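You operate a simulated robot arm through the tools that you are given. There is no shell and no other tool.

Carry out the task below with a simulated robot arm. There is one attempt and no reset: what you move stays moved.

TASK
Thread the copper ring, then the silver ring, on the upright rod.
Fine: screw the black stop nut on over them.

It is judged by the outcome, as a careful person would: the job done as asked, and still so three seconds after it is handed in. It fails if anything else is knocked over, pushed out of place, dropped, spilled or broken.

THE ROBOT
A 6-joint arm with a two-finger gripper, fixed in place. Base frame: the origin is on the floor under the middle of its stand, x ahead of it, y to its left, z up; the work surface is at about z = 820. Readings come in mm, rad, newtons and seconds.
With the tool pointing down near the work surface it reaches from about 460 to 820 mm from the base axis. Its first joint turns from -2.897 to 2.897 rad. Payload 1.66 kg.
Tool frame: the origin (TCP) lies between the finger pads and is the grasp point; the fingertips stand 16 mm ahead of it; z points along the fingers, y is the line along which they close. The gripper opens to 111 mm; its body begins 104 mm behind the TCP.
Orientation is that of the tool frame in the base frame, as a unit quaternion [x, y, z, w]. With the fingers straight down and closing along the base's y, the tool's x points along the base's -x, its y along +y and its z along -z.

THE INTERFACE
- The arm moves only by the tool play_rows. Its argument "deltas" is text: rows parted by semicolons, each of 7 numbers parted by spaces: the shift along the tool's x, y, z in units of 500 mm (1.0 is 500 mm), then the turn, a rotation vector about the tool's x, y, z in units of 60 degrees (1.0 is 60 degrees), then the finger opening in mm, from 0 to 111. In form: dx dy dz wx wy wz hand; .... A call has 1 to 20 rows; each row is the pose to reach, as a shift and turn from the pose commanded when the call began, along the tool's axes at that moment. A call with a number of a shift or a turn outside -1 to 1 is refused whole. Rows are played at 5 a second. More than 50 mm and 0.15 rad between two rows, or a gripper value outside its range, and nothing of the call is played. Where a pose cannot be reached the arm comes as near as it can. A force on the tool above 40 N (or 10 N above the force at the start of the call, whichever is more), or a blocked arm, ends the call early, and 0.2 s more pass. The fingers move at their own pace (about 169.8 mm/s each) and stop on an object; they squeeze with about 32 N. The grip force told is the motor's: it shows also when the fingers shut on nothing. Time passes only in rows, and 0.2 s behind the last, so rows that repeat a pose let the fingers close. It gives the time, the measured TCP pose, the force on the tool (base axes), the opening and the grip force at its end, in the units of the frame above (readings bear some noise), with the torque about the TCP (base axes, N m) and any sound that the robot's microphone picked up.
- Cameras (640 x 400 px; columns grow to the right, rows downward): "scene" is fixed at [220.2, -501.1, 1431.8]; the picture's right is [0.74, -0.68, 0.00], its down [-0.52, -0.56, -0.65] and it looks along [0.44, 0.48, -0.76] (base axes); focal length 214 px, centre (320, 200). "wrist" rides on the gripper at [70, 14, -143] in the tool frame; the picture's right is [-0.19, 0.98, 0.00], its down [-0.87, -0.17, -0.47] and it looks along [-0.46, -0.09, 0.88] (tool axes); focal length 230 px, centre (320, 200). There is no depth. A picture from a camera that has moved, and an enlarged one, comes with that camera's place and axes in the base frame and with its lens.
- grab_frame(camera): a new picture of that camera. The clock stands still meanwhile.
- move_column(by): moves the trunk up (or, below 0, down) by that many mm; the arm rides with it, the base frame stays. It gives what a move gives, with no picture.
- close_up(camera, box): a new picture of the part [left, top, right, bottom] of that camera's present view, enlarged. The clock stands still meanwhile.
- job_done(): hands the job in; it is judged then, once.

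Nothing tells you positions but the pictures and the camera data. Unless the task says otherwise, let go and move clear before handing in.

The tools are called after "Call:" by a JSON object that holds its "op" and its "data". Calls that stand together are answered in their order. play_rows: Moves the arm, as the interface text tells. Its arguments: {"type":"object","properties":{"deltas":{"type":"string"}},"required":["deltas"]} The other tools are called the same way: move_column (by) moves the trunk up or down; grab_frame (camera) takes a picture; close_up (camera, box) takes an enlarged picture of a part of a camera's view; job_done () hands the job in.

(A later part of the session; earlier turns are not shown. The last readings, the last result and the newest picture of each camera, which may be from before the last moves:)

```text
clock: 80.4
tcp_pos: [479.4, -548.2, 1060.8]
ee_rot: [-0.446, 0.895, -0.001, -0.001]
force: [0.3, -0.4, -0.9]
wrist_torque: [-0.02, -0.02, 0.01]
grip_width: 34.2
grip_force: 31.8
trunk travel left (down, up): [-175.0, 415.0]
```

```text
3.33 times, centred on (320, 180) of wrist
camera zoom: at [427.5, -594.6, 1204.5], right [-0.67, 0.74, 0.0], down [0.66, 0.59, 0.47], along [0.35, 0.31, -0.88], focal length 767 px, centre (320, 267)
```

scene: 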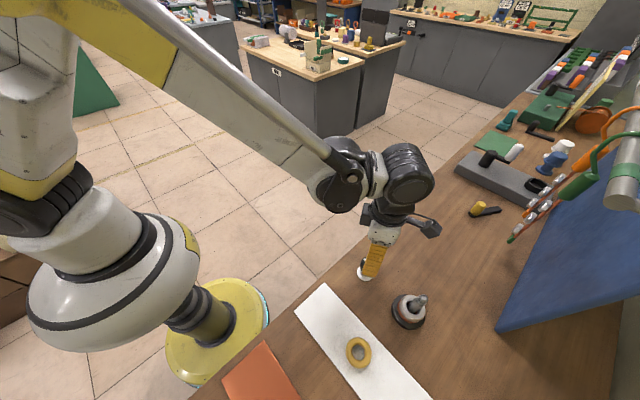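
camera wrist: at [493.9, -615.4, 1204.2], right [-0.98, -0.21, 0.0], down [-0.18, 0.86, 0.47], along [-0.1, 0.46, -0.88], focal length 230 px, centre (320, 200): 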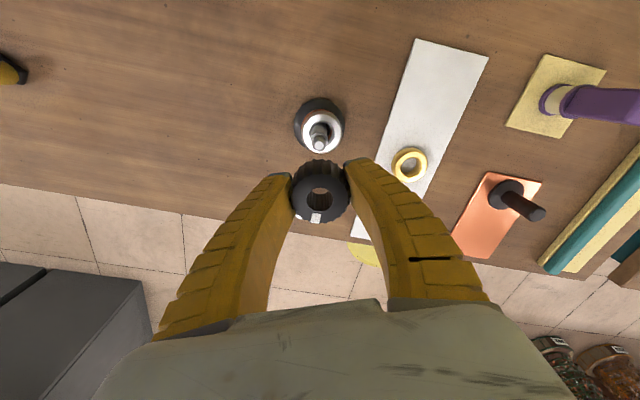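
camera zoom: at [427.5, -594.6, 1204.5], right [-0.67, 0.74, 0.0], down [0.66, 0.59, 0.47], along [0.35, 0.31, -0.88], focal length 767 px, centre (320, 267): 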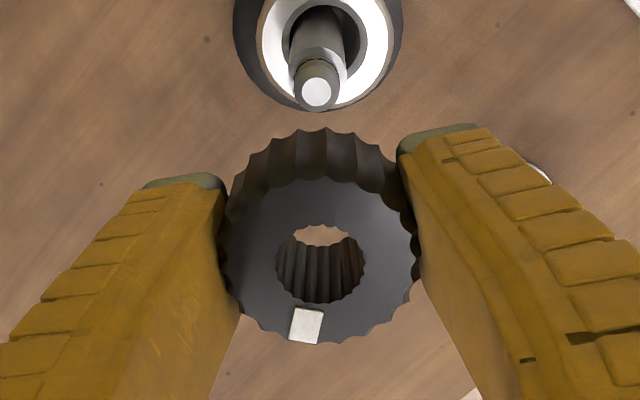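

The nut has crept only about a millimetre in the grip, so I should keep moving. I'll turn back to the -113° start angle while centring on the rod, and descend to just above its tip.

Call:
{"op": "play_rows", "data": {"deltas": "0 -0.0026 0.02 0 0 -0.125 30; 0 -0.0026 0.045 0 0 -0.25 30; -0.0003 -0.0026 0.07 0 0 -0.375 30; -0.0003 -0.0026 0.095 0 0 -0.5 30; -0.0003 -0.0026 0.12 0 0 -0.625 30; -0.0003 -0.0026 0.14 0 0 -0.75 30; -0.0003 -0.0026 0.16 0 0 -0.875 30; -0.0003 -0.0026 0.17 0 0 -1 30; -0.0003 -0.0026 0.17 0 0 -1 30"}}

Call:
{"op": "close_up", "data": {"camera": "wrist", "box": [240, 120, 400, 240]}}

Call:
{"op": "close_up", "data": {"camera": "scene", "box": [370, 240, 450, 320]}}

```text
clock: 82.4
tcp_pos: [479.2, -549.3, 976.2]
ee_rot: [0.833, -0.553, -0.001, 0.001]
force: [0.8, 0.4, -0.8]
wrist_torque: [-0.02, 0.02, 0.02]
grip_width: 34.1
grip_force: 32.5
trunk travel left (down, up): [-175.0, 415.0]
```

```text
3.33 times, centred on (320, 180) of wrist
camera zoom: at [495.9, -616.9, 1119.6], right [-0.98, -0.21, 0.0], down [-0.18, 0.86, 0.47], along [-0.1, 0.46, -0.88], focal length 767 px, centre (320, 267)
```

zoom: 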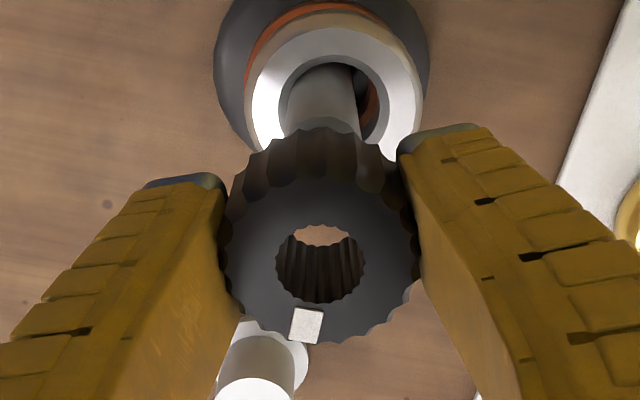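

```text
5.00 times, centred on (410, 280) of scene
camera zoom: at [220.2, -501.1, 1431.8], right [0.74, -0.68, 0.0], down [-0.52, -0.56, -0.65], along [0.44, 0.48, -0.76], focal length 1072 px, centre (-130, -200)
```

zoom: 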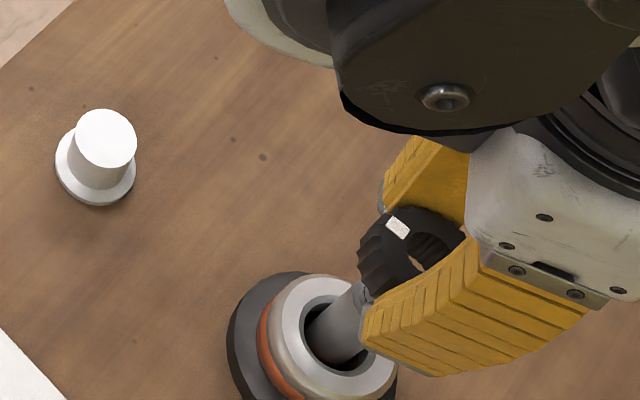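

The nut is just above the rod tip. I'll lower 15 mm more and look through the hole for the tip.

Call:
{"op": "play_rows", "data": {"deltas": "0 0 0.015 0 0 0 30; 0 0 0.03 0 0 0 30; 0 0 0.03 0 0 0 30"}}

Call:
{"op": "close_up", "data": {"camera": "wrist", "box": [270, 150, 370, 225]}}

Call:
{"op": "close_up", "data": {"camera": "scene", "box": [370, 240, 450, 320]}}

```text
clock: 83.2
tcp_pos: [480.3, -549.1, 961.0]
ee_rot: [0.833, -0.554, -0.001, 0.003]
force: [1.2, 0.3, 0.0]
wrist_torque: [0.01, 0.0, 0.01]
grip_width: 34.5
grip_force: 32.1
trunk travel left (down, up): [-175.0, 415.0]
```

```text
5.33 times, centred on (320, 188) of wrist
camera zoom: at [495.8, -617.3, 1104.2], right [-0.98, -0.21, 0.0], down [-0.18, 0.86, 0.47], along [-0.1, 0.46, -0.88], focal length 1227 px, centre (320, 267)
```

zoom: 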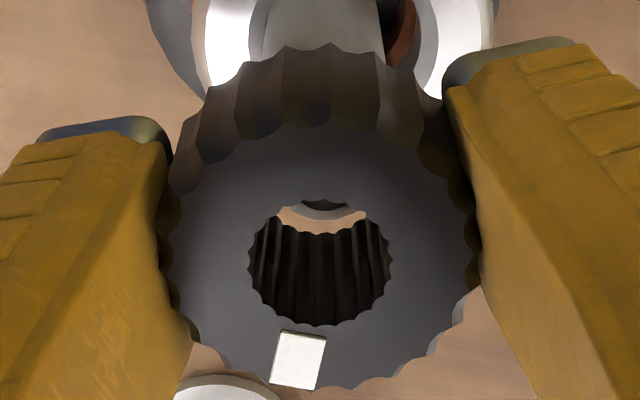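

```text
5.00 times, centred on (410, 280) of scene
camera zoom: at [220.2, -501.1, 1431.8], right [0.74, -0.68, 0.0], down [-0.52, -0.56, -0.65], along [0.44, 0.48, -0.76], focal length 1072 px, centre (-130, -200)
```

zoom: 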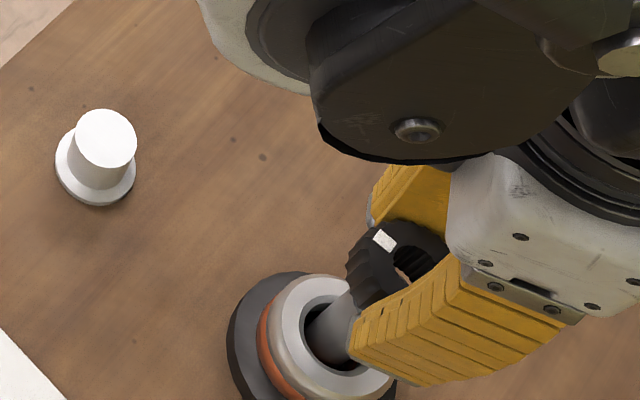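

The tip's edge is just appearing in the hole. I'll lower another 5 mm and check centring.

Call:
{"op": "play_rows", "data": {"deltas": "0 0 0.01 0 0 0 30; 0 0 0.01 0 0 0 30"}}

Call:
{"op": "close_up", "data": {"camera": "wrist", "box": [270, 150, 370, 225]}}

```text
clock: 83.8
tcp_pos: [482.0, -549.3, 954.6]
ee_rot: [0.833, -0.553, 0.0, 0.002]
force: [0.5, 0.8, -0.7]
wrist_torque: [-0.02, 0.0, 0.01]
grip_width: 33.7
grip_force: 32.0
trunk travel left (down, up): [-175.0, 415.0]
```

```text
5.33 times, centred on (320, 188) of wrist
camera zoom: at [495.9, -617.7, 1099.3], right [-0.98, -0.21, 0.0], down [-0.18, 0.86, 0.47], along [-0.1, 0.46, -0.88], focal length 1227 px, centre (320, 267)
```

zoom: 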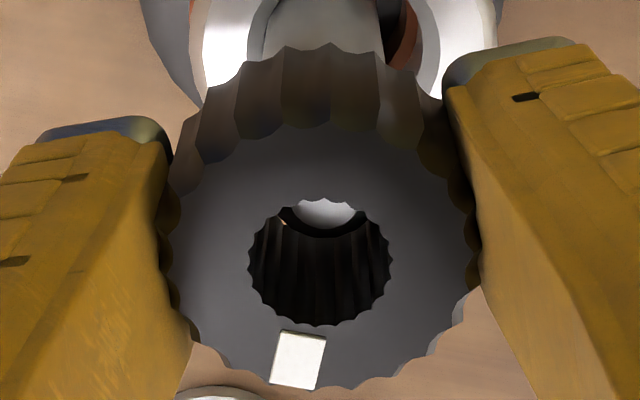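

The tip sits inside the hole but about 0.9 mm to the right of centre (and slightly forward). I'll make that small shift and look again.

Call:
{"op": "play_rows", "data": {"deltas": "-0.0013 0.0015 0 0 0 0 30; -0.0013 0.0015 0.004 0 0 0 30; -0.0013 0.0015 0.004 0 0 0 30"}}

Call:
{"op": "close_up", "data": {"camera": "wrist", "box": [295, 165, 345, 205]}}

Call:
{"op": "close_up", "data": {"camera": "scene", "box": [380, 260, 430, 310]}}

```text
clock: 84.6
tcp_pos: [479.8, -549.1, 953.1]
ee_rot: [0.833, -0.553, 0.0, 0.001]
force: [0.0, -0.8, -0.3]
wrist_torque: [0.01, -0.03, -0.02]
grip_width: 33.7
grip_force: 32.3
trunk travel left (down, up): [-175.0, 415.0]
```

```text
10.00 times, centred on (320, 185) of wrist
camera zoom: at [494.8, -617.1, 1097.3], right [-0.98, -0.21, 0.0], down [-0.18, 0.86, 0.47], along [-0.1, 0.46, -0.88], focal length 2301 px, centre (320, 350)
```

zoom: 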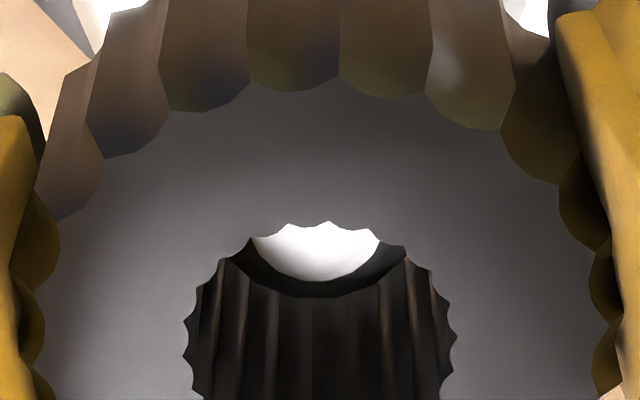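

```text
8.00 times, centred on (405, 285) of scene
camera zoom: at [220.2, -501.1, 1431.8], right [0.74, -0.68, 0.0], down [-0.52, -0.56, -0.65], along [0.44, 0.48, -0.76], focal length 1716 px, centre (-360, -480)
```

zoom: 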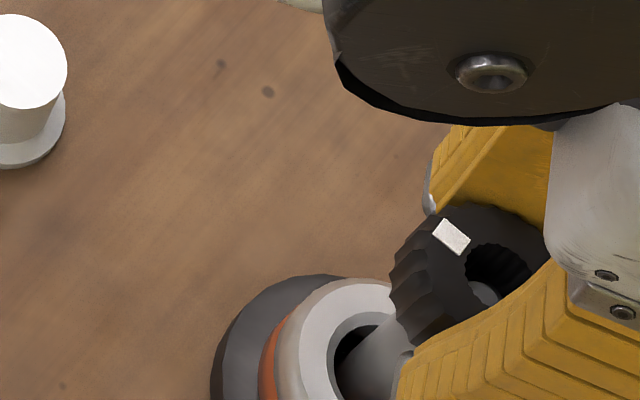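

The tip is now centred in the hole. I'll lower in small steps to find first thread contact.

Call:
{"op": "play_rows", "data": {"deltas": "0 0 0.002 0 0 0 30; 0 0 0.004 0 0 0 30; 0 0 0.004 0 0 0 30"}}

Call:
{"op": "play_rows", "data": {"deltas": "0 0 0.002 0 0 0 30; 0 0 0.004 0 0 0 30; 0 0 0.004 0 0 0 30"}}

Call:
{"op": "close_up", "data": {"camera": "wrist", "box": [295, 165, 345, 205]}}

```text
clock: 85.4
tcp_pos: [479.4, -549.9, 951.1]
ee_rot: [0.833, -0.553, -0.001, 0.002]
force: [0.6, -1.1, -1.6]
wrist_torque: [0.04, 0.0, 0.01]
grip_width: 33.9
grip_force: 31.6
trunk travel left (down, up): [-175.0, 415.0]
```

```text
clock: 86.2
tcp_pos: [481.1, -550.5, 950.0]
ee_rot: [0.833, -0.553, 0.001, 0.002]
force: [1.8, -5.5, -3.1]
wrist_torque: [-0.13, -0.09, -0.01]
grip_width: 33.7
grip_force: 32.2
trunk travel left (down, up): [-175.0, 415.0]
```

```text
10.00 times, centred on (320, 185) of wrist
camera zoom: at [495.2, -618.0, 1092.9], right [-0.98, -0.2, 0.0], down [-0.18, 0.86, 0.47], along [-0.1, 0.46, -0.88], focal length 2301 px, centre (320, 350)
```

zoom: 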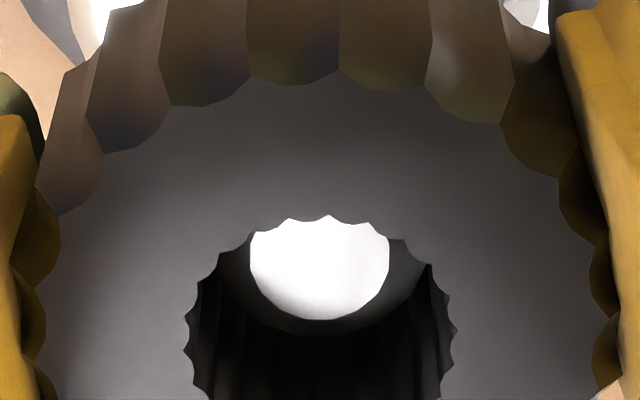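

The nut touched the rod sideways with about 5 N toward -y, so I should shift it roughly 1 mm in -y. I'll apply that and re-read the forces.

Call:
{"op": "play_rows", "data": {"deltas": "0.0012 0.0001 0 0 0 0 30; 0.0022 0.0002 0 0 0 0 30; 0.0022 0.0002 0 0 0 0 30"}}

Call:
{"op": "play_rows", "data": {"deltas": "0 0 0 0 0 0 30"}}

```text
clock: 87.0
tcp_pos: [480.3, -550.5, 949.6]
ee_rot: [0.833, -0.553, -0.001, 0.001]
force: [-3.8, 6.1, -12.7]
wrist_torque: [-0.07, -0.08, -0.02]
grip_width: 33.3
grip_force: 32.0
trunk travel left (down, up): [-175.0, 415.0]
```

```text
clock: 87.4
tcp_pos: [480.2, -549.8, 949.6]
ee_rot: [0.833, -0.553, 0.001, 0.002]
force: [-6.3, 7.6, -15.8]
wrist_torque: [0.11, 0.03, -0.01]
grip_width: 33.3
grip_force: 32.1
trunk travel left (down, up): [-175.0, 415.0]
```

There is now a downward pull of about 15 N with lateral forces reversed, so the nut seems to have been caught by the thread start. I'll ease off half of that shift and follow it down slightly.

Call:
{"op": "play_rows", "data": {"deltas": "-0.0015 0.0005 0.001 0 0 0 30; -0.0015 0.0005 0.002 0 0 0 30; -0.0015 0.0005 0.002 0 0 0 30"}}

Call:
{"op": "close_up", "data": {"camera": "wrist", "box": [270, 150, 370, 225]}}

Call:
{"op": "close_up", "data": {"camera": "scene", "box": [380, 260, 430, 310]}}

```text
clock: 88.2
tcp_pos: [480.7, -550.2, 949.9]
ee_rot: [0.832, -0.554, 0.001, 0.001]
force: [9.1, -10.7, 5.8]
wrist_torque: [0.05, -0.04, -0.02]
grip_width: 33.3
grip_force: 32.0
trunk travel left (down, up): [-175.0, 415.0]
```

```text
5.33 times, centred on (320, 188) of wrist
camera zoom: at [495.0, -617.8, 1092.7], right [-0.98, -0.21, 0.0], down [-0.18, 0.86, 0.47], along [-0.1, 0.46, -0.88], focal length 1227 px, centre (320, 267)
```

zoom: 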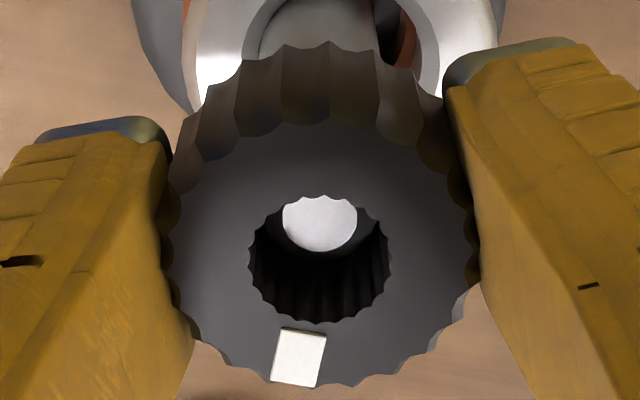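

```text
8.00 times, centred on (405, 285) of scene
camera zoom: at [220.2, -501.1, 1431.8], right [0.74, -0.68, 0.0], down [-0.52, -0.56, -0.65], along [0.44, 0.48, -0.76], focal length 1716 px, centre (-360, -480)
```

zoom: 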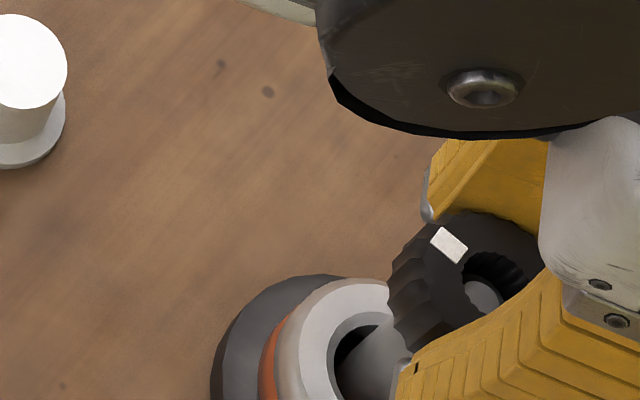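

The nut is now firmly located on the rod, with forces balancing between the last two positions. I'll centre to null the forces and then begin turning clockwise 30° to see how the height force responds.

Call:
{"op": "play_rows", "data": {"deltas": "0.0009 -0.0003 -0.0005 0 0 0 30; 0.0009 -0.0003 -0.0005 0 0 0 30"}}

Call:
{"op": "play_rows", "data": {"deltas": "0 0 0 0 0 0.1 30; 0 0 0 0 0 0.2 30; 0 0 0 0 0 0.3 30; 0 0 0 0 0 0.4 30; 0 0 0 0 0 0.5 30; 0 0 0 0 0 0.5 30"}}

Call:
{"op": "close_up", "data": {"camera": "wrist", "box": [270, 150, 370, 225]}}

Call:
{"op": "close_up", "data": {"camera": "scene", "box": [380, 260, 430, 310]}}

```text
clock: 88.8
tcp_pos: [480.1, -549.9, 948.3]
ee_rot: [0.833, -0.553, 0.0, 0.003]
force: [5.9, -5.8, 5.0]
wrist_torque: [-0.19, -0.14, -0.02]
grip_width: 33.5
grip_force: 31.9
trunk travel left (down, up): [-175.0, 415.0]
```

```text
clock: 90.2
tcp_pos: [479.9, -549.7, 949.2]
ee_rot: [-0.66, 0.751, -0.001, -0.002]
force: [3.6, 1.4, -3.6]
wrist_torque: [0.12, -0.02, -0.02]
grip_width: 33.4
grip_force: 31.6
trunk travel left (down, up): [-175.0, 415.0]
```

```text
5.33 times, centred on (320, 188) of wrist
camera zoom: at [458.5, -616.0, 1092.5], right [-0.95, 0.31, 0.0], down [0.28, 0.84, 0.47], along [0.15, 0.45, -0.88], focal length 1227 px, centre (320, 267)
```

zoom: 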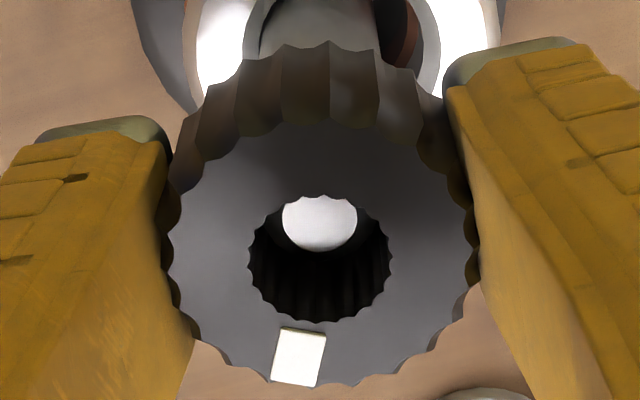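

```text
8.00 times, centred on (405, 285) of scene
camera zoom: at [220.2, -501.1, 1431.8], right [0.74, -0.68, 0.0], down [-0.52, -0.56, -0.65], along [0.44, 0.48, -0.76], focal length 1716 px, centre (-360, -480)
```

zoom: 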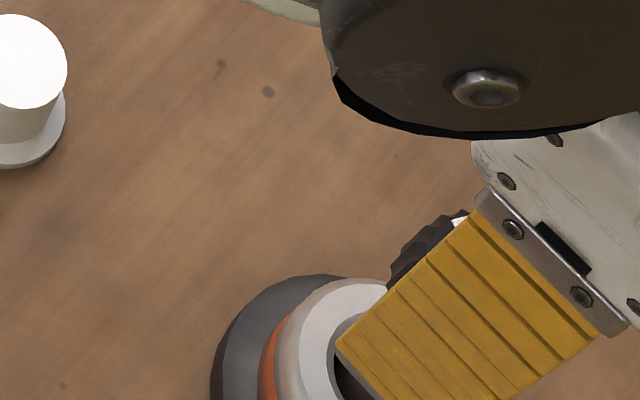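

Turning 30° drew the nut downward (the force went from +5 to -3.6 N), which fits an engaging thread. I'll continue turning, following down a little each step.

Call:
{"op": "play_rows", "data": {"deltas": "0 0 0.0001 0 0 0.1 30; 0 0 0.0003 0 0 0.2 30; 0 0 0.0004 0 0 0.3 30; 0 0 0.0006 0 0 0.4 30; 0 0 0.0008 0 0 0.5 30; 0 0 0.0008 0 0 0.5 30"}}

Call:
{"op": "play_rows", "data": {"deltas": "0 0 0.0001 0 0 0.1 30; 0 0 0.0003 0 0 0.2 30; 0 0 0.0004 0 0 0.3 30; 0 0 0.0006 0 0 0.4 30; 0 0 0.0008 0 0 0.5 30; 0 0 0.0008 0 0 0.5 30"}}

Call:
{"op": "close_up", "data": {"camera": "wrist", "box": [270, 150, 370, 225]}}

```text
clock: 91.6
tcp_pos: [478.2, -550.3, 947.9]
ee_rot: [-0.444, 0.896, -0.001, -0.002]
force: [3.9, 3.0, -1.0]
wrist_torque: [0.18, -0.04, 0.04]
grip_width: 33.7
grip_force: 32.1
trunk travel left (down, up): [-175.0, 415.0]
```

```text
clock: 93.0
tcp_pos: [480.0, -550.7, 947.6]
ee_rot: [-0.196, 0.981, -0.001, -0.002]
force: [3.7, 4.6, -5.0]
wrist_torque: [0.1, 0.02, 0.0]
grip_width: 33.5
grip_force: 31.5
trunk travel left (down, up): [-175.0, 415.0]
```

```text
5.33 times, centred on (320, 188) of wrist
camera zoom: at [411.2, -563.0, 1091.7], right [-0.2, 0.98, 0.0], down [0.86, 0.18, 0.47], along [0.46, 0.09, -0.88], focal length 1227 px, centre (320, 267)
```

zoom: 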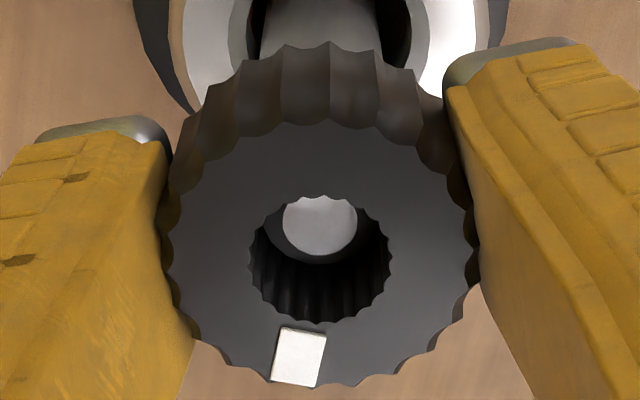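

The nut is descending as it turns. I'll keep turning 60° at a time, following it down about 1 mm and trimming the small side force.

Call:
{"op": "play_rows", "data": {"deltas": "-0.0003 0.0002 0.0003 0 0 0.125 30; -0.0006 0.0003 0.0006 0 0 0.25 30; -0.0006 0.0003 0.0009 0 0 0.375 30; -0.0006 0.0003 0.0012 0 0 0.5 30; -0.0006 0.0003 0.0014 0 0 0.625 30; -0.0006 0.0003 0.0017 0 0 0.75 30; -0.0006 0.0003 0.002 0 0 0.875 30; -0.0006 0.0003 0.0022 0 0 1 30; -0.0006 0.0003 0.0022 0 0 1 30"}}

Call:
{"op": "close_up", "data": {"camera": "wrist", "box": [270, 150, 370, 225]}}

Call:
{"op": "close_up", "data": {"camera": "scene", "box": [380, 260, 430, 310]}}

```text
clock: 95.0
tcp_pos: [480.1, -550.1, 946.6]
ee_rot: [0.32, 0.947, -0.002, -0.001]
force: [3.9, 0.2, -4.2]
wrist_torque: [0.19, 0.09, -0.04]
grip_width: 33.8
grip_force: 31.7
trunk travel left (down, up): [-175.0, 415.0]
```

```text
5.33 times, centred on (320, 188) of wrist
camera zoom: at [433.3, -495.6, 1090.4], right [0.75, 0.67, 0.0], down [0.59, -0.66, 0.47], along [0.31, -0.35, -0.88], focal length 1227 px, centre (320, 267)
```

zoom: 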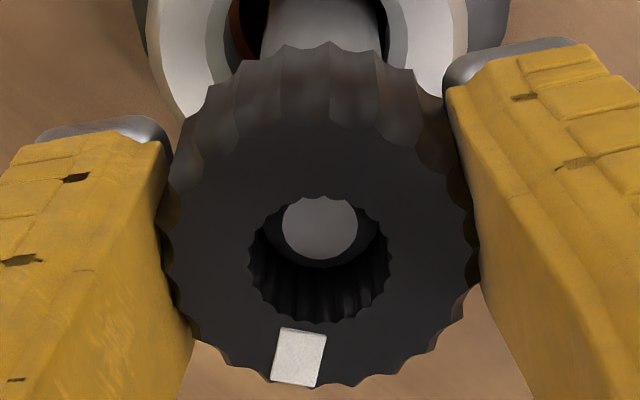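

```text
8.00 times, centred on (405, 285) of scene
camera zoom: at [220.2, -501.1, 1431.8], right [0.74, -0.68, 0.0], down [-0.52, -0.56, -0.65], along [0.44, 0.48, -0.76], focal length 1716 px, centre (-360, -480)
```

zoom: 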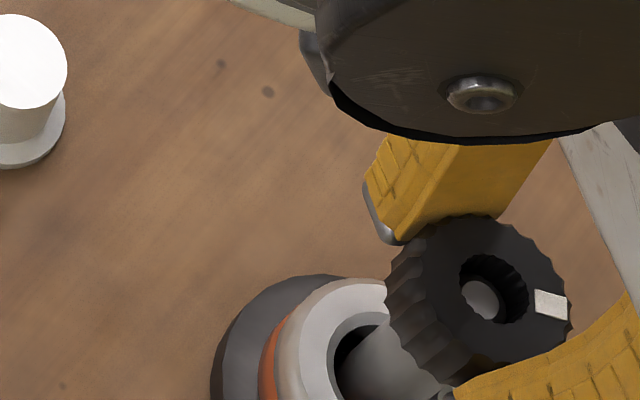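

The scene view shows the nut sitting level on the rod with the tip rising inside it. I'll continue with another 60°.

Call:
{"op": "play_rows", "data": {"deltas": "-0.0003 0.0002 0.0004 0 0 0.125 30; -0.0003 0.0002 0.0007 0 0 0.25 30; -0.0003 0.0002 0.001 0 0 0.375 30; -0.0003 0.0002 0.0013 0 0 0.5 30; -0.0003 0.0002 0.0016 0 0 0.625 30; -0.0003 0.0002 0.0019 0 0 0.75 30; -0.0003 0.0002 0.0022 0 0 0.875 30; -0.0003 0.0002 0.0025 0 0 1 30; -0.0003 0.0002 0.0025 0 0 1 30"}}

Call:
{"op": "close_up", "data": {"camera": "wrist", "box": [270, 150, 370, 225]}}

Call:
{"op": "close_up", "data": {"camera": "scene", "box": [380, 260, 430, 310]}}

```text
clock: 97.0
tcp_pos: [480.4, -550.3, 944.7]
ee_rot: [0.751, 0.66, -0.002, 0.001]
force: [3.7, -7.4, 3.3]
wrist_torque: [0.06, 0.01, -0.02]
grip_width: 33.5
grip_force: 32.0
trunk travel left (down, up): [-175.0, 415.0]
```

```text
5.33 times, centred on (320, 188) of wrist
camera zoom: at [502.9, -481.0, 1088.8], right [0.95, -0.31, 0.0], down [-0.28, -0.84, 0.48], along [-0.15, -0.45, -0.88], focal length 1227 px, centre (320, 267)
```

zoom: 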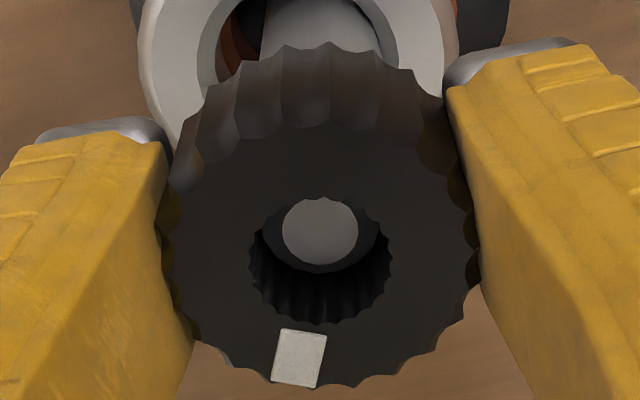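

```text
8.00 times, centred on (405, 285) of scene
camera zoom: at [220.2, -501.1, 1431.8], right [0.74, -0.68, 0.0], down [-0.52, -0.56, -0.65], along [0.44, 0.48, -0.76], focal length 1716 px, centre (-360, -480)
```

zoom: 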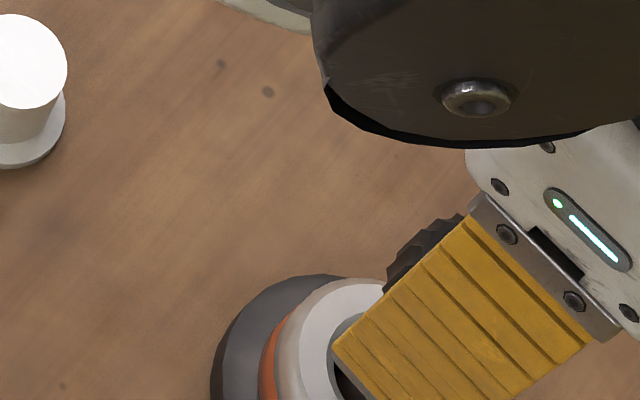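

Progress is steady: the tip face keeps rising in the hole. I'll continue another 60° with slightly less descent and a small side trim.

Call:
{"op": "play_rows", "data": {"deltas": "-0.0003 0.0002 0.0001 0 0 0.125 30; -0.0006 0.0004 0.0003 0 0 0.25 30; -0.0006 0.0004 0.0005 0 0 0.375 30; -0.0006 0.0004 0.0008 0 0 0.5 30; -0.0006 0.0004 0.001 0 0 0.625 30; -0.0006 0.0004 0.0012 0 0 0.75 30; -0.0006 0.0004 0.0014 0 0 0.875 30; -0.0006 0.0004 0.0016 0 0 1 30; -0.0006 0.0004 0.0016 0 0 1 30"}}

Call:
{"op": "close_up", "data": {"camera": "wrist", "box": [270, 150, 370, 225]}}

Call:
{"op": "close_up", "data": {"camera": "scene", "box": [380, 260, 430, 310]}}

```text
clock: 99.0
tcp_pos: [480.3, -549.9, 945.2]
ee_rot: [0.981, 0.196, -0.001, 0.001]
force: [-8.2, 8.6, -12.2]
wrist_torque: [0.13, 0.15, -0.04]
grip_width: 33.4
grip_force: 31.9
trunk travel left (down, up): [-175.0, 415.0]
```

```text
5.33 times, centred on (320, 188) of wrist
camera zoom: at [550.4, -534.2, 1088.6], right [0.2, -0.98, 0.0], down [-0.86, -0.18, 0.47], along [-0.46, -0.1, -0.88], focal length 1227 px, centre (320, 267)
```

zoom: 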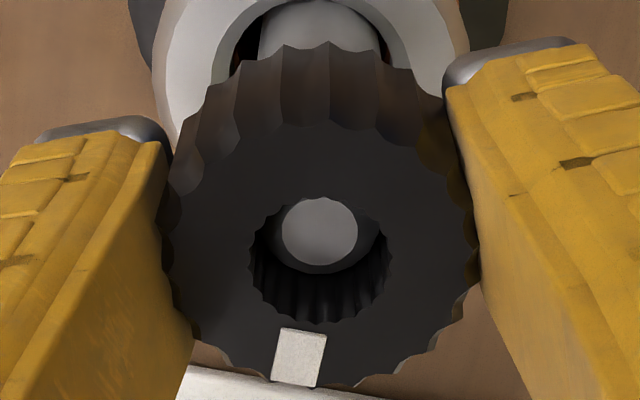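

```text
8.00 times, centred on (405, 285) of scene
camera zoom: at [220.2, -501.1, 1431.8], right [0.74, -0.68, 0.0], down [-0.52, -0.56, -0.65], along [0.44, 0.48, -0.76], focal length 1716 px, centre (-360, -480)
```

zoom: 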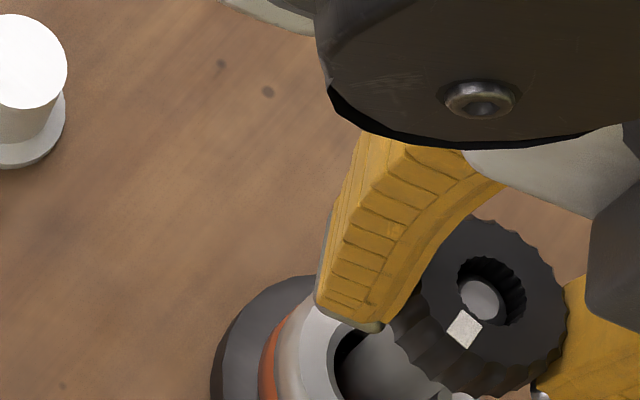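

The forces show the nut pulling down again (-12 N), so I'll follow it and turn the last part of this stroke, about 42°.

Call:
{"op": "play_rows", "data": {"deltas": "-0.0003 -0.0006 0.001 0 0 0 30; -0.0003 -0.0006 0.0013 0 0 0.1 30; -0.0003 -0.0006 0.0015 0 0 0.2 30; -0.0003 -0.0006 0.0017 0 0 0.3 30; -0.0003 -0.0006 0.0019 0 0 0.4 30; -0.0003 -0.0006 0.0021 0 0 0.5 30; -0.0003 -0.0006 0.0023 0 0 0.6 30; -0.0003 -0.0006 0.0025 0 0 0.7 30; -0.0003 -0.0006 0.0025 0 0 0.7 30"}}

Call:
{"op": "close_up", "data": {"camera": "wrist", "box": [270, 150, 370, 225]}}

Call:
{"op": "close_up", "data": {"camera": "scene", "box": [380, 260, 430, 310]}}

```text
clock: 101.0
tcp_pos: [480.6, -549.8, 945.1]
ee_rot: [0.986, -0.168, 0.001, 0.002]
force: [-4.0, 5.0, -5.2]
wrist_torque: [0.16, 0.15, -0.03]
grip_width: 33.7
grip_force: 31.8
trunk travel left (down, up): [-175.0, 415.0]
```

```text
5.33 times, centred on (320, 188) of wrist
camera zoom: at [542.2, -584.3, 1088.0], right [-0.5, -0.86, 0.0], down [-0.76, 0.45, 0.47], along [-0.41, 0.23, -0.88], focal length 1227 px, centre (320, 267)
```

zoom: 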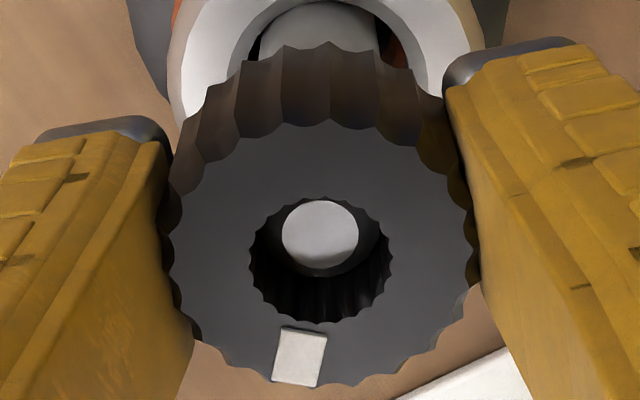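

```text
8.00 times, centred on (405, 285) of scene
camera zoom: at [220.2, -501.1, 1431.8], right [0.74, -0.68, 0.0], down [-0.52, -0.56, -0.65], along [0.44, 0.48, -0.76], focal length 1716 px, centre (-360, -480)
```

zoom: 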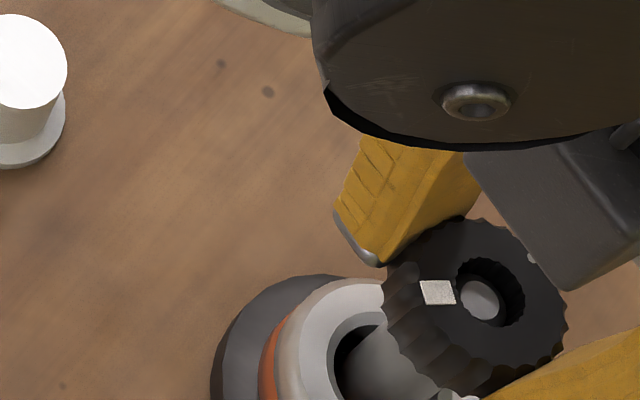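

I've turned about 312° in this stroke and the nut has come down roughly 5 mm on the thread. I'll relieve the residual force, open the fingers gently, and check that the nut stays.

Call:
{"op": "play_rows", "data": {"deltas": "0.0003 -0.0003 0.0005 0 0 0 30; 0.0003 -0.0003 0.0005 0 0 0 30; 0.0003 -0.0003 0.0005 0 0 0 45; 0.0003 -0.0003 0.0005 0 0 0 60; 0.0003 -0.0003 0.0005 0 0 0 60"}}

Call:
{"op": "close_up", "data": {"camera": "wrist", "box": [270, 150, 370, 225]}}

Call:
{"op": "close_up", "data": {"camera": "scene", "box": [370, 250, 440, 320]}}

```text
clock: 102.2
tcp_pos: [480.1, -549.9, 945.3]
ee_rot: [0.986, -0.167, -0.001, 0.002]
force: [-0.3, 0.5, 0.1]
wrist_torque: [0.02, 0.0, -0.02]
grip_width: 62.0
grip_force: 1.4
trunk travel left (down, up): [-175.0, 415.0]
```

```text
5.33 times, centred on (320, 188) of wrist
camera zoom: at [542.3, -583.8, 1087.9], right [-0.5, -0.86, 0.0], down [-0.76, 0.44, 0.47], along [-0.41, 0.23, -0.88], focal length 1227 px, centre (320, 267)
```

zoom: 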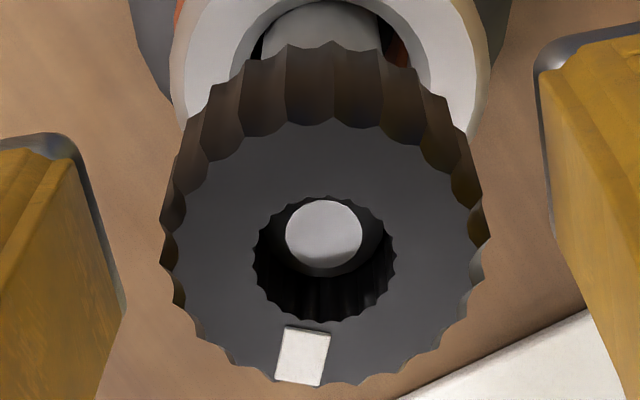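

```text
5.71 times, centred on (405, 285) of scene
camera zoom: at [220.2, -501.1, 1431.8], right [0.74, -0.68, 0.0], down [-0.52, -0.56, -0.65], along [0.44, 0.48, -0.76], focal length 1226 px, centre (-166, -286)
```

zoom: 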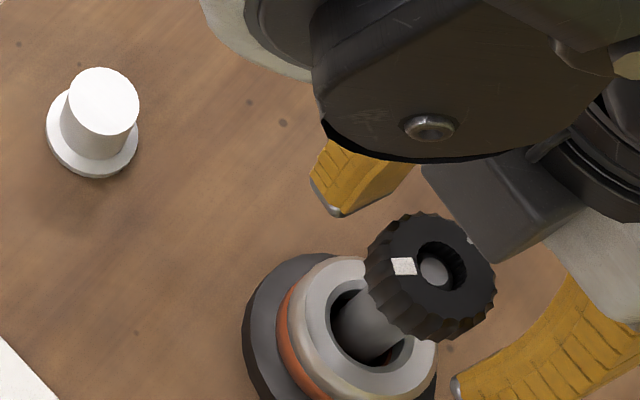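

The nut stays level on the thread by itself. I'll wind the open gripper back around it for the next stroke.

Call:
{"op": "play_rows", "data": {"deltas": "0 0 0 0 0 -0.14 60; 0 0 0 0 0 -0.28 60; 0 0 0 0 0 -0.42 60; 0 0 0 0 0 -0.56 60; 0 0 0 0 0 -0.7 60; 0 0 0 0 0 -0.84 60; 0 0 0 0 0 -0.98 60; 0 0 0 0 0 -1 60"}}

Call:
{"op": "play_rows", "data": {"deltas": "0 0 0 0 0 -0.14 60; 0 0 0 0 0 -0.28 60; 0 0 0 0 0 -0.42 60; 0 0 0 0 0 -0.56 60; 0 0 0 0 0 -0.7 60; 0 0 0 0 0 -0.84 60; 0 0 0 0 0 -0.98 60; 0 0 0 0 0 -1 60"}}

Call:
{"op": "play_rows", "data": {"deltas": "0 0 0 0 0 -0.14 60; 0 0 0 0 0 -0.28 60; 0 0 0 0 0 -0.42 60; 0 0 0 0 0 -0.56 60; 0 0 0 0 0 -0.7 60; 0 0 0 0 0 -0.84 60; 0 0 0 0 0 -0.98 60; 0 0 0 0 0 -1 60"}}

Call:
{"op": "play_rows", "data": {"deltas": "0 0 0 0 0 -0.14 60; 0 0 0 0 0 -0.28 60; 0 0 0 0 0 -0.42 60; 0 0 0 0 0 -0.56 60; 0 0 0 0 0 -0.7 60; 0 0 0 0 0 -0.84 60; 0 0 0 0 0 -0.98 60; 0 0 0 0 0 -1 60"}}

Call:
{"op": "play_rows", "data": {"deltas": "0 0 0 0 0 -0.14 60; 0 0 0 0 0 -0.28 60; 0 0 0 0 0 -0.42 60; 0 0 0 0 0 -0.56 60; 0 0 0 0 0 -0.7 60; 0 0 0 0 0 -0.84 60; 0 0 0 0 0 -0.98 60; 0 0 0 0 0 -1 60; 0 0 0 0 0 -1 60"}}

Call:
{"op": "close_up", "data": {"camera": "wrist", "box": [270, 150, 370, 225]}}

Call:
{"op": "close_up", "data": {"camera": "scene", "box": [370, 250, 440, 320]}}

```text
clock: 104.0
tcp_pos: [479.2, -549.3, 943.5]
ee_rot: [0.937, 0.35, -0.002, 0.001]
force: [-0.2, 0.1, 0.0]
wrist_torque: [0.01, 0.01, 0.01]
grip_width: 62.0
grip_force: 1.1
trunk travel left (down, up): [-175.0, 415.0]
```

```text
clock: 105.8
tcp_pos: [481.5, -550.1, 943.8]
ee_rot: [0.637, 0.771, -0.001, 0.002]
force: [-0.4, -0.1, 0.3]
wrist_torque: [0.0, -0.02, 0.03]
grip_width: 62.0
grip_force: 1.0
trunk travel left (down, up): [-175.0, 415.0]
```

```text
clock: 107.6
tcp_pos: [482.4, -548.9, 944.1]
ee_rot: [0.167, 0.986, -0.002, 0.0]
force: [-0.3, 0.7, 0.0]
wrist_torque: [-0.01, -0.02, -0.01]
grip_width: 62.2
grip_force: 1.6
trunk travel left (down, up): [-175.0, 415.0]
```

```text
clock: 109.4
tcp_pos: [479.8, -550.6, 943.6]
ee_rot: [-0.35, 0.937, -0.001, -0.001]
force: [0.6, -0.2, -0.4]
wrist_torque: [0.01, 0.03, -0.05]
grip_width: 61.9
grip_force: 1.3
trunk travel left (down, up): [-175.0, 415.0]
```

```text
clock: 111.4
tcp_pos: [480.0, -550.0, 943.9]
ee_rot: [0.771, -0.637, 0.001, 0.001]
force: [0.6, 0.2, 0.4]
wrist_torque: [-0.02, 0.02, 0.02]
grip_width: 62.3
grip_force: 1.0
trunk travel left (down, up): [-175.0, 415.0]
```

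```text
5.33 times, centred on (320, 188) of wrist
camera zoom: at [480.7, -619.2, 1087.3], right [-1.0, 0.0, 0.0], down [0.0, 0.88, 0.47], along [0.0, 0.47, -0.88], focal length 1227 px, centre (320, 267)
```

zoom: 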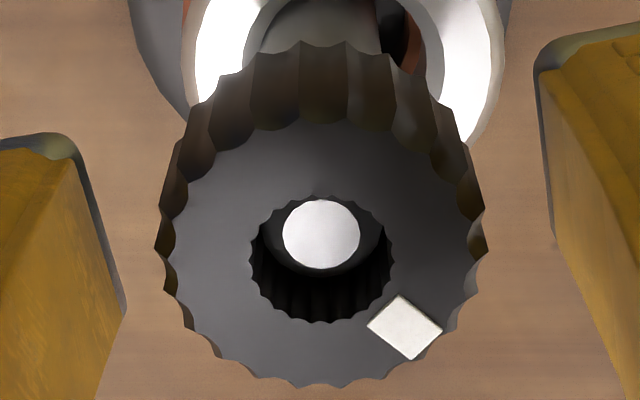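

```text
5.71 times, centred on (405, 285) of scene
camera zoom: at [220.2, -501.1, 1431.8], right [0.74, -0.68, 0.0], down [-0.52, -0.56, -0.65], along [0.44, 0.48, -0.76], focal length 1226 px, centre (-166, -286)
```

zoom: 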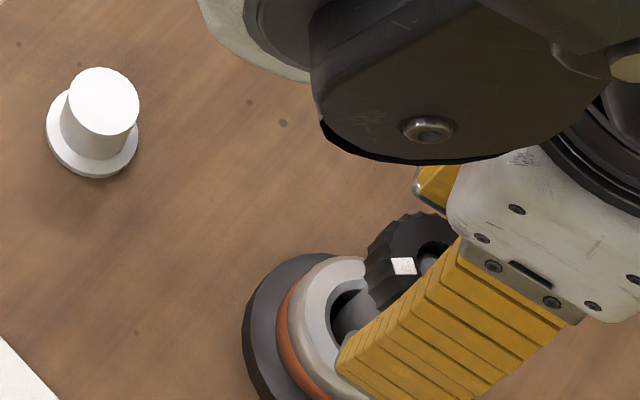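

The nut hasn't moved during the rewind (its mark is where I left it). I'll close on it again and do the second stroke, following down about 1.05 mm per 60°.

Call:
{"op": "play_rows", "data": {"deltas": "0 0 0 0 0 0 50; 0 0 0 0 0 0 30; 0 0 0 0 0 0 30; 0 0 0 0 0 0 30"}}

Call:
{"op": "play_rows", "data": {"deltas": "0 0 0.0003 0 0 0.125 30; 0 0 0.0005 0 0 0.25 30; 0 0 0.0008 0 0 0.375 30; 0 0 0.0010 0 0 0.5 30; 0 0 0.0013 0 0 0.625 30; 0 0 0.0016 0 0 0.75 30; 0 0 0.0019 0 0 0.875 30; 0 0 0.0021 0 0 1 30; 0 0 0.0021 0 0 1 30"}}

Call:
{"op": "close_up", "data": {"camera": "wrist", "box": [270, 150, 370, 225]}}

```text
clock: 112.4
tcp_pos: [479.9, -549.0, 943.8]
ee_rot: [0.771, -0.637, 0.0, 0.002]
force: [-0.6, -1.0, 2.1]
wrist_torque: [-0.11, 0.02, -0.02]
grip_width: 37.2
grip_force: 32.1
trunk travel left (down, up): [-175.0, 415.0]
```

```text
clock: 114.4
tcp_pos: [479.6, -549.1, 943.1]
ee_rot: [-0.348, 0.938, 0.0, -0.001]
force: [6.9, -7.5, 8.8]
wrist_torque: [-0.09, -0.04, -0.17]
grip_width: 34.9
grip_force: 31.4
trunk travel left (down, up): [-175.0, 415.0]
```

```text
5.33 times, centred on (320, 188) of wrist
camera zoom: at [419.0, -583.5, 1086.5], right [-0.5, 0.87, 0.0], down [0.77, 0.44, 0.47], along [0.41, 0.23, -0.88], focal length 1227 px, centre (320, 267)
```

zoom: 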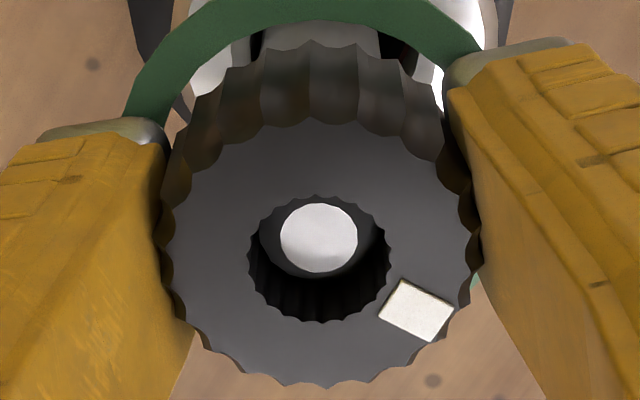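

Something green has appeared in the wrist view, arcing around below the nut. I'll stop and look at the whole scene before doing anything else.

Call:
{"op": "grab_frame", "data": {"camera": "wrist"}}

Call:
{"op": "grab_frame", "data": {"camera": "scene"}}

Call:
{"op": "close_up", "data": {"camera": "scene", "box": [340, 230, 480, 340]}}

```text
taken
camera wrist: at [419.0, -583.5, 1086.5], right [-0.5, 0.87, 0.0], down [0.77, 0.44, 0.47], along [0.41, 0.23, -0.88], focal length 230 px, centre (320, 200)
```

wrist: 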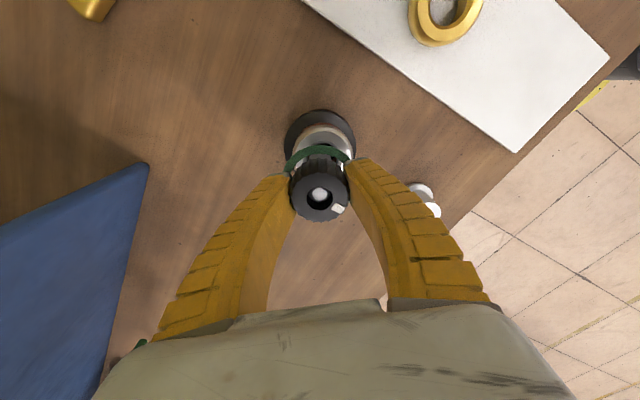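

```text
taken
```

scene: 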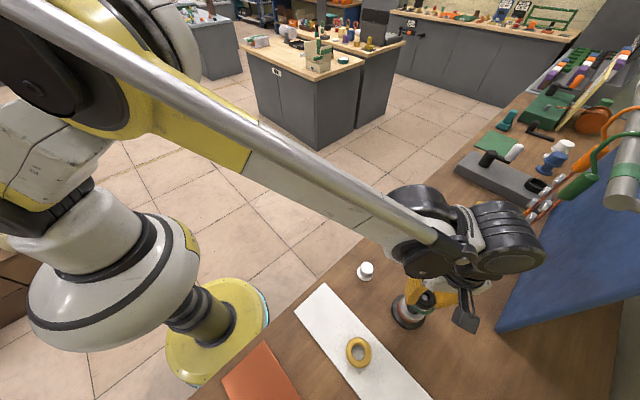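

```text
3.64 times, centred on (410, 285) of scene
camera zoom: at [220.2, -501.1, 1431.8], right [0.74, -0.68, 0.0], down [-0.52, -0.56, -0.65], along [0.44, 0.48, -0.76], focal length 780 px, centre (-7, -109)
```

zoom: 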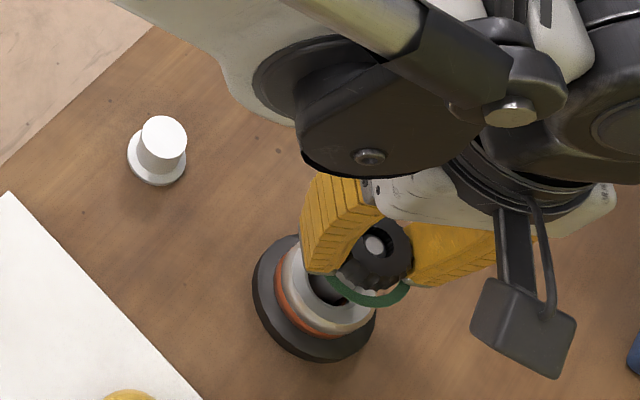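

A green band now shows right under the nut, and the turning torque rose with the nut slipping slightly in the grip, as if it has seated. I'll zoom in on it.

Call:
{"op": "close_up", "data": {"camera": "scene", "box": [390, 270, 430, 310]}}

Call:
{"op": "close_up", "data": {"camera": "wrist", "box": [275, 100, 365, 170]}}

```text
10.00 times, centred on (410, 290) of scene
camera zoom: at [220.2, -501.1, 1431.8], right [0.74, -0.68, 0.0], down [-0.52, -0.56, -0.65], along [0.44, 0.48, -0.76], focal length 2145 px, centre (-580, -700)
```

zoom: 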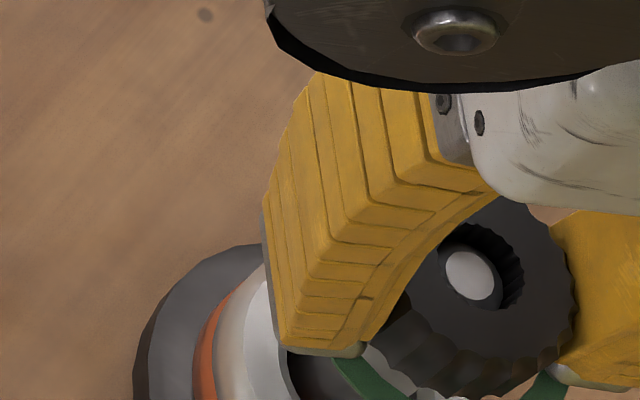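

```text
5.71 times, centred on (320, 135) of wrist
camera zoom: at [419.0, -583.5, 1086.5], right [-0.5, 0.87, 0.0], down [0.77, 0.44, 0.47], along [0.41, 0.23, -0.88], focal length 1315 px, centre (320, 571)
```

zoom: 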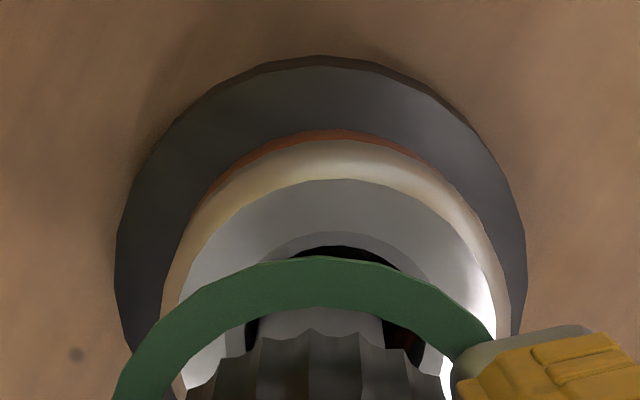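

The green band appears to be a seat indicator on the rod assembly, and the nut now resists turning. I'll relieve the push and then try a small 12° extra turn to see whether the nut still moves.

Call:
{"op": "play_rows", "data": {"deltas": "-0.0001 -0.0008 -0.0008 0 0 0 30; -0.0001 -0.0008 -0.0008 0 0 0 30"}}

Call:
{"op": "close_up", "data": {"camera": "wrist", "box": [270, 150, 370, 225]}}

Call:
{"op": "play_rows", "data": {"deltas": "0 0 0.0001 0 0 0.07 30; 0 0 0.0003 0 0 0.14 30; 0 0 0.0004 0 0 0.2 30; 0 0 0.0004 0 0 0.2 30"}}

Call:
{"op": "close_up", "data": {"camera": "wrist", "box": [270, 150, 370, 225]}}

Call:
{"op": "close_up", "data": {"camera": "scene", "box": [380, 260, 440, 320]}}

```text
clock: 115.0
tcp_pos: [480.2, -549.0, 942.4]
ee_rot: [-0.348, 0.937, -0.001, -0.001]
force: [2.8, -4.0, 4.9]
wrist_torque: [-0.04, -0.08, -0.41]
grip_width: 35.2
grip_force: 31.5
trunk travel left (down, up): [-175.0, 415.0]
```

```text
5.33 times, centred on (320, 188) of wrist
camera zoom: at [419.2, -583.7, 1086.6], right [-0.5, 0.87, 0.0], down [0.77, 0.44, 0.47], along [0.41, 0.23, -0.88], focal length 1227 px, centre (320, 267)
```

zoom: 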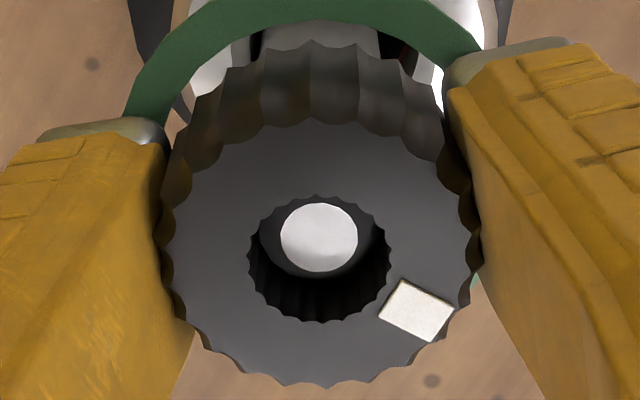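

```text
clock: 116.0
tcp_pos: [480.2, -550.0, 942.6]
ee_rot: [-0.248, 0.969, -0.001, 0.0]
force: [-1.5, 0.0, 1.3]
wrist_torque: [0.01, 0.03, 0.07]
grip_width: 34.2
grip_force: 31.8
trunk travel left (down, up): [-175.0, 415.0]
```

```text
5.33 times, centred on (320, 188) of wrist
camera zoom: at [413.1, -570.2, 1086.6], right [-0.31, 0.95, 0.0], down [0.84, 0.27, 0.47], along [0.45, 0.14, -0.88], focal length 1227 px, centre (320, 267)
```

zoom: 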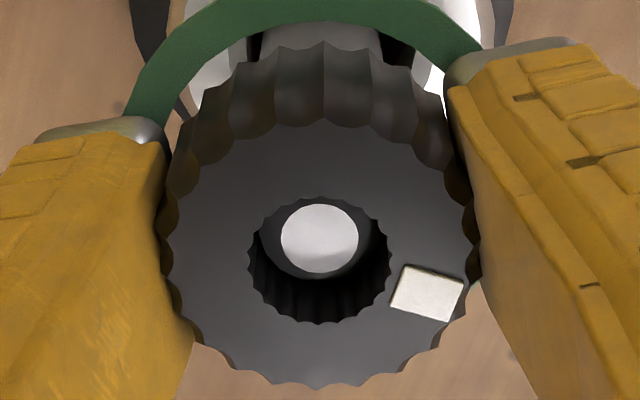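

```text
6.67 times, centred on (410, 290) of scene
camera zoom: at [220.2, -501.1, 1431.8], right [0.74, -0.68, 0.0], down [-0.52, -0.56, -0.65], along [0.44, 0.48, -0.76], focal length 1430 px, centre (-280, -400)
```

zoom: 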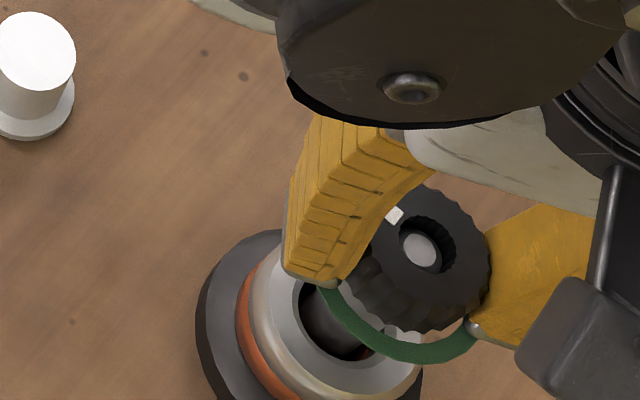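

The extra 12° only made the fingers slip around a stationary nut, so it is seated against the shoulder with the green indicator showing. I'll open the fingers gently and check before withdrawing.

Call:
{"op": "play_rows", "data": {"deltas": "0 0 0 0 0 0 30; 0 0 0 0 0 0 45; 0 0 0 0 0 0 60; 0 0 0 0 0 0 60"}}

Call:
{"op": "close_up", "data": {"camera": "wrist", "box": [240, 110, 400, 230]}}

Call:
{"op": "close_up", "data": {"camera": "scene", "box": [370, 250, 450, 330]}}

```text
clock: 117.0
tcp_pos: [481.0, -549.1, 941.9]
ee_rot: [-0.249, 0.968, -0.001, -0.002]
force: [0.0, -0.5, -0.6]
wrist_torque: [0.04, -0.01, 0.02]
grip_width: 61.9
grip_force: 1.5
trunk travel left (down, up): [-175.0, 415.0]
```

```text
3.33 times, centred on (320, 170) of wrist
camera zoom: at [413.4, -570.4, 1086.5], right [-0.31, 0.95, 0.0], down [0.84, 0.27, 0.47], along [0.45, 0.14, -0.88], focal length 767 px, centre (320, 300)
```

zoom: 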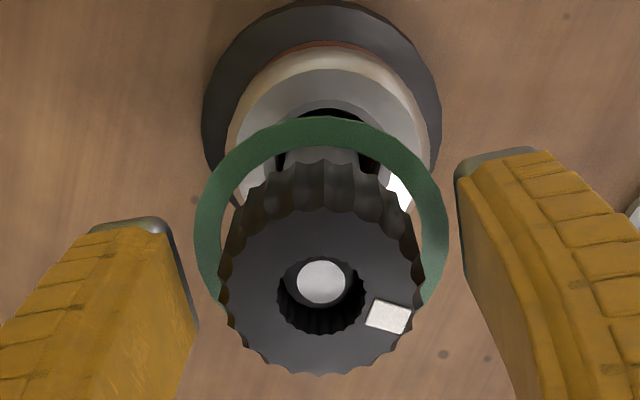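

```text
5.00 times, centred on (410, 290) of scene
camera zoom: at [220.2, -501.1, 1431.8], right [0.74, -0.68, 0.0], down [-0.52, -0.56, -0.65], along [0.44, 0.48, -0.76], focal length 1072 px, centre (-130, -250)
```

zoom: 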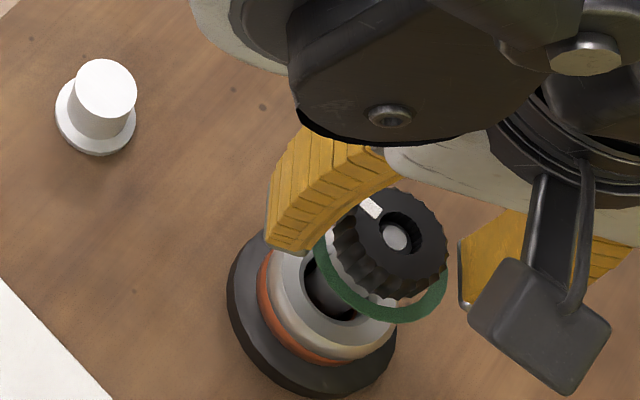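

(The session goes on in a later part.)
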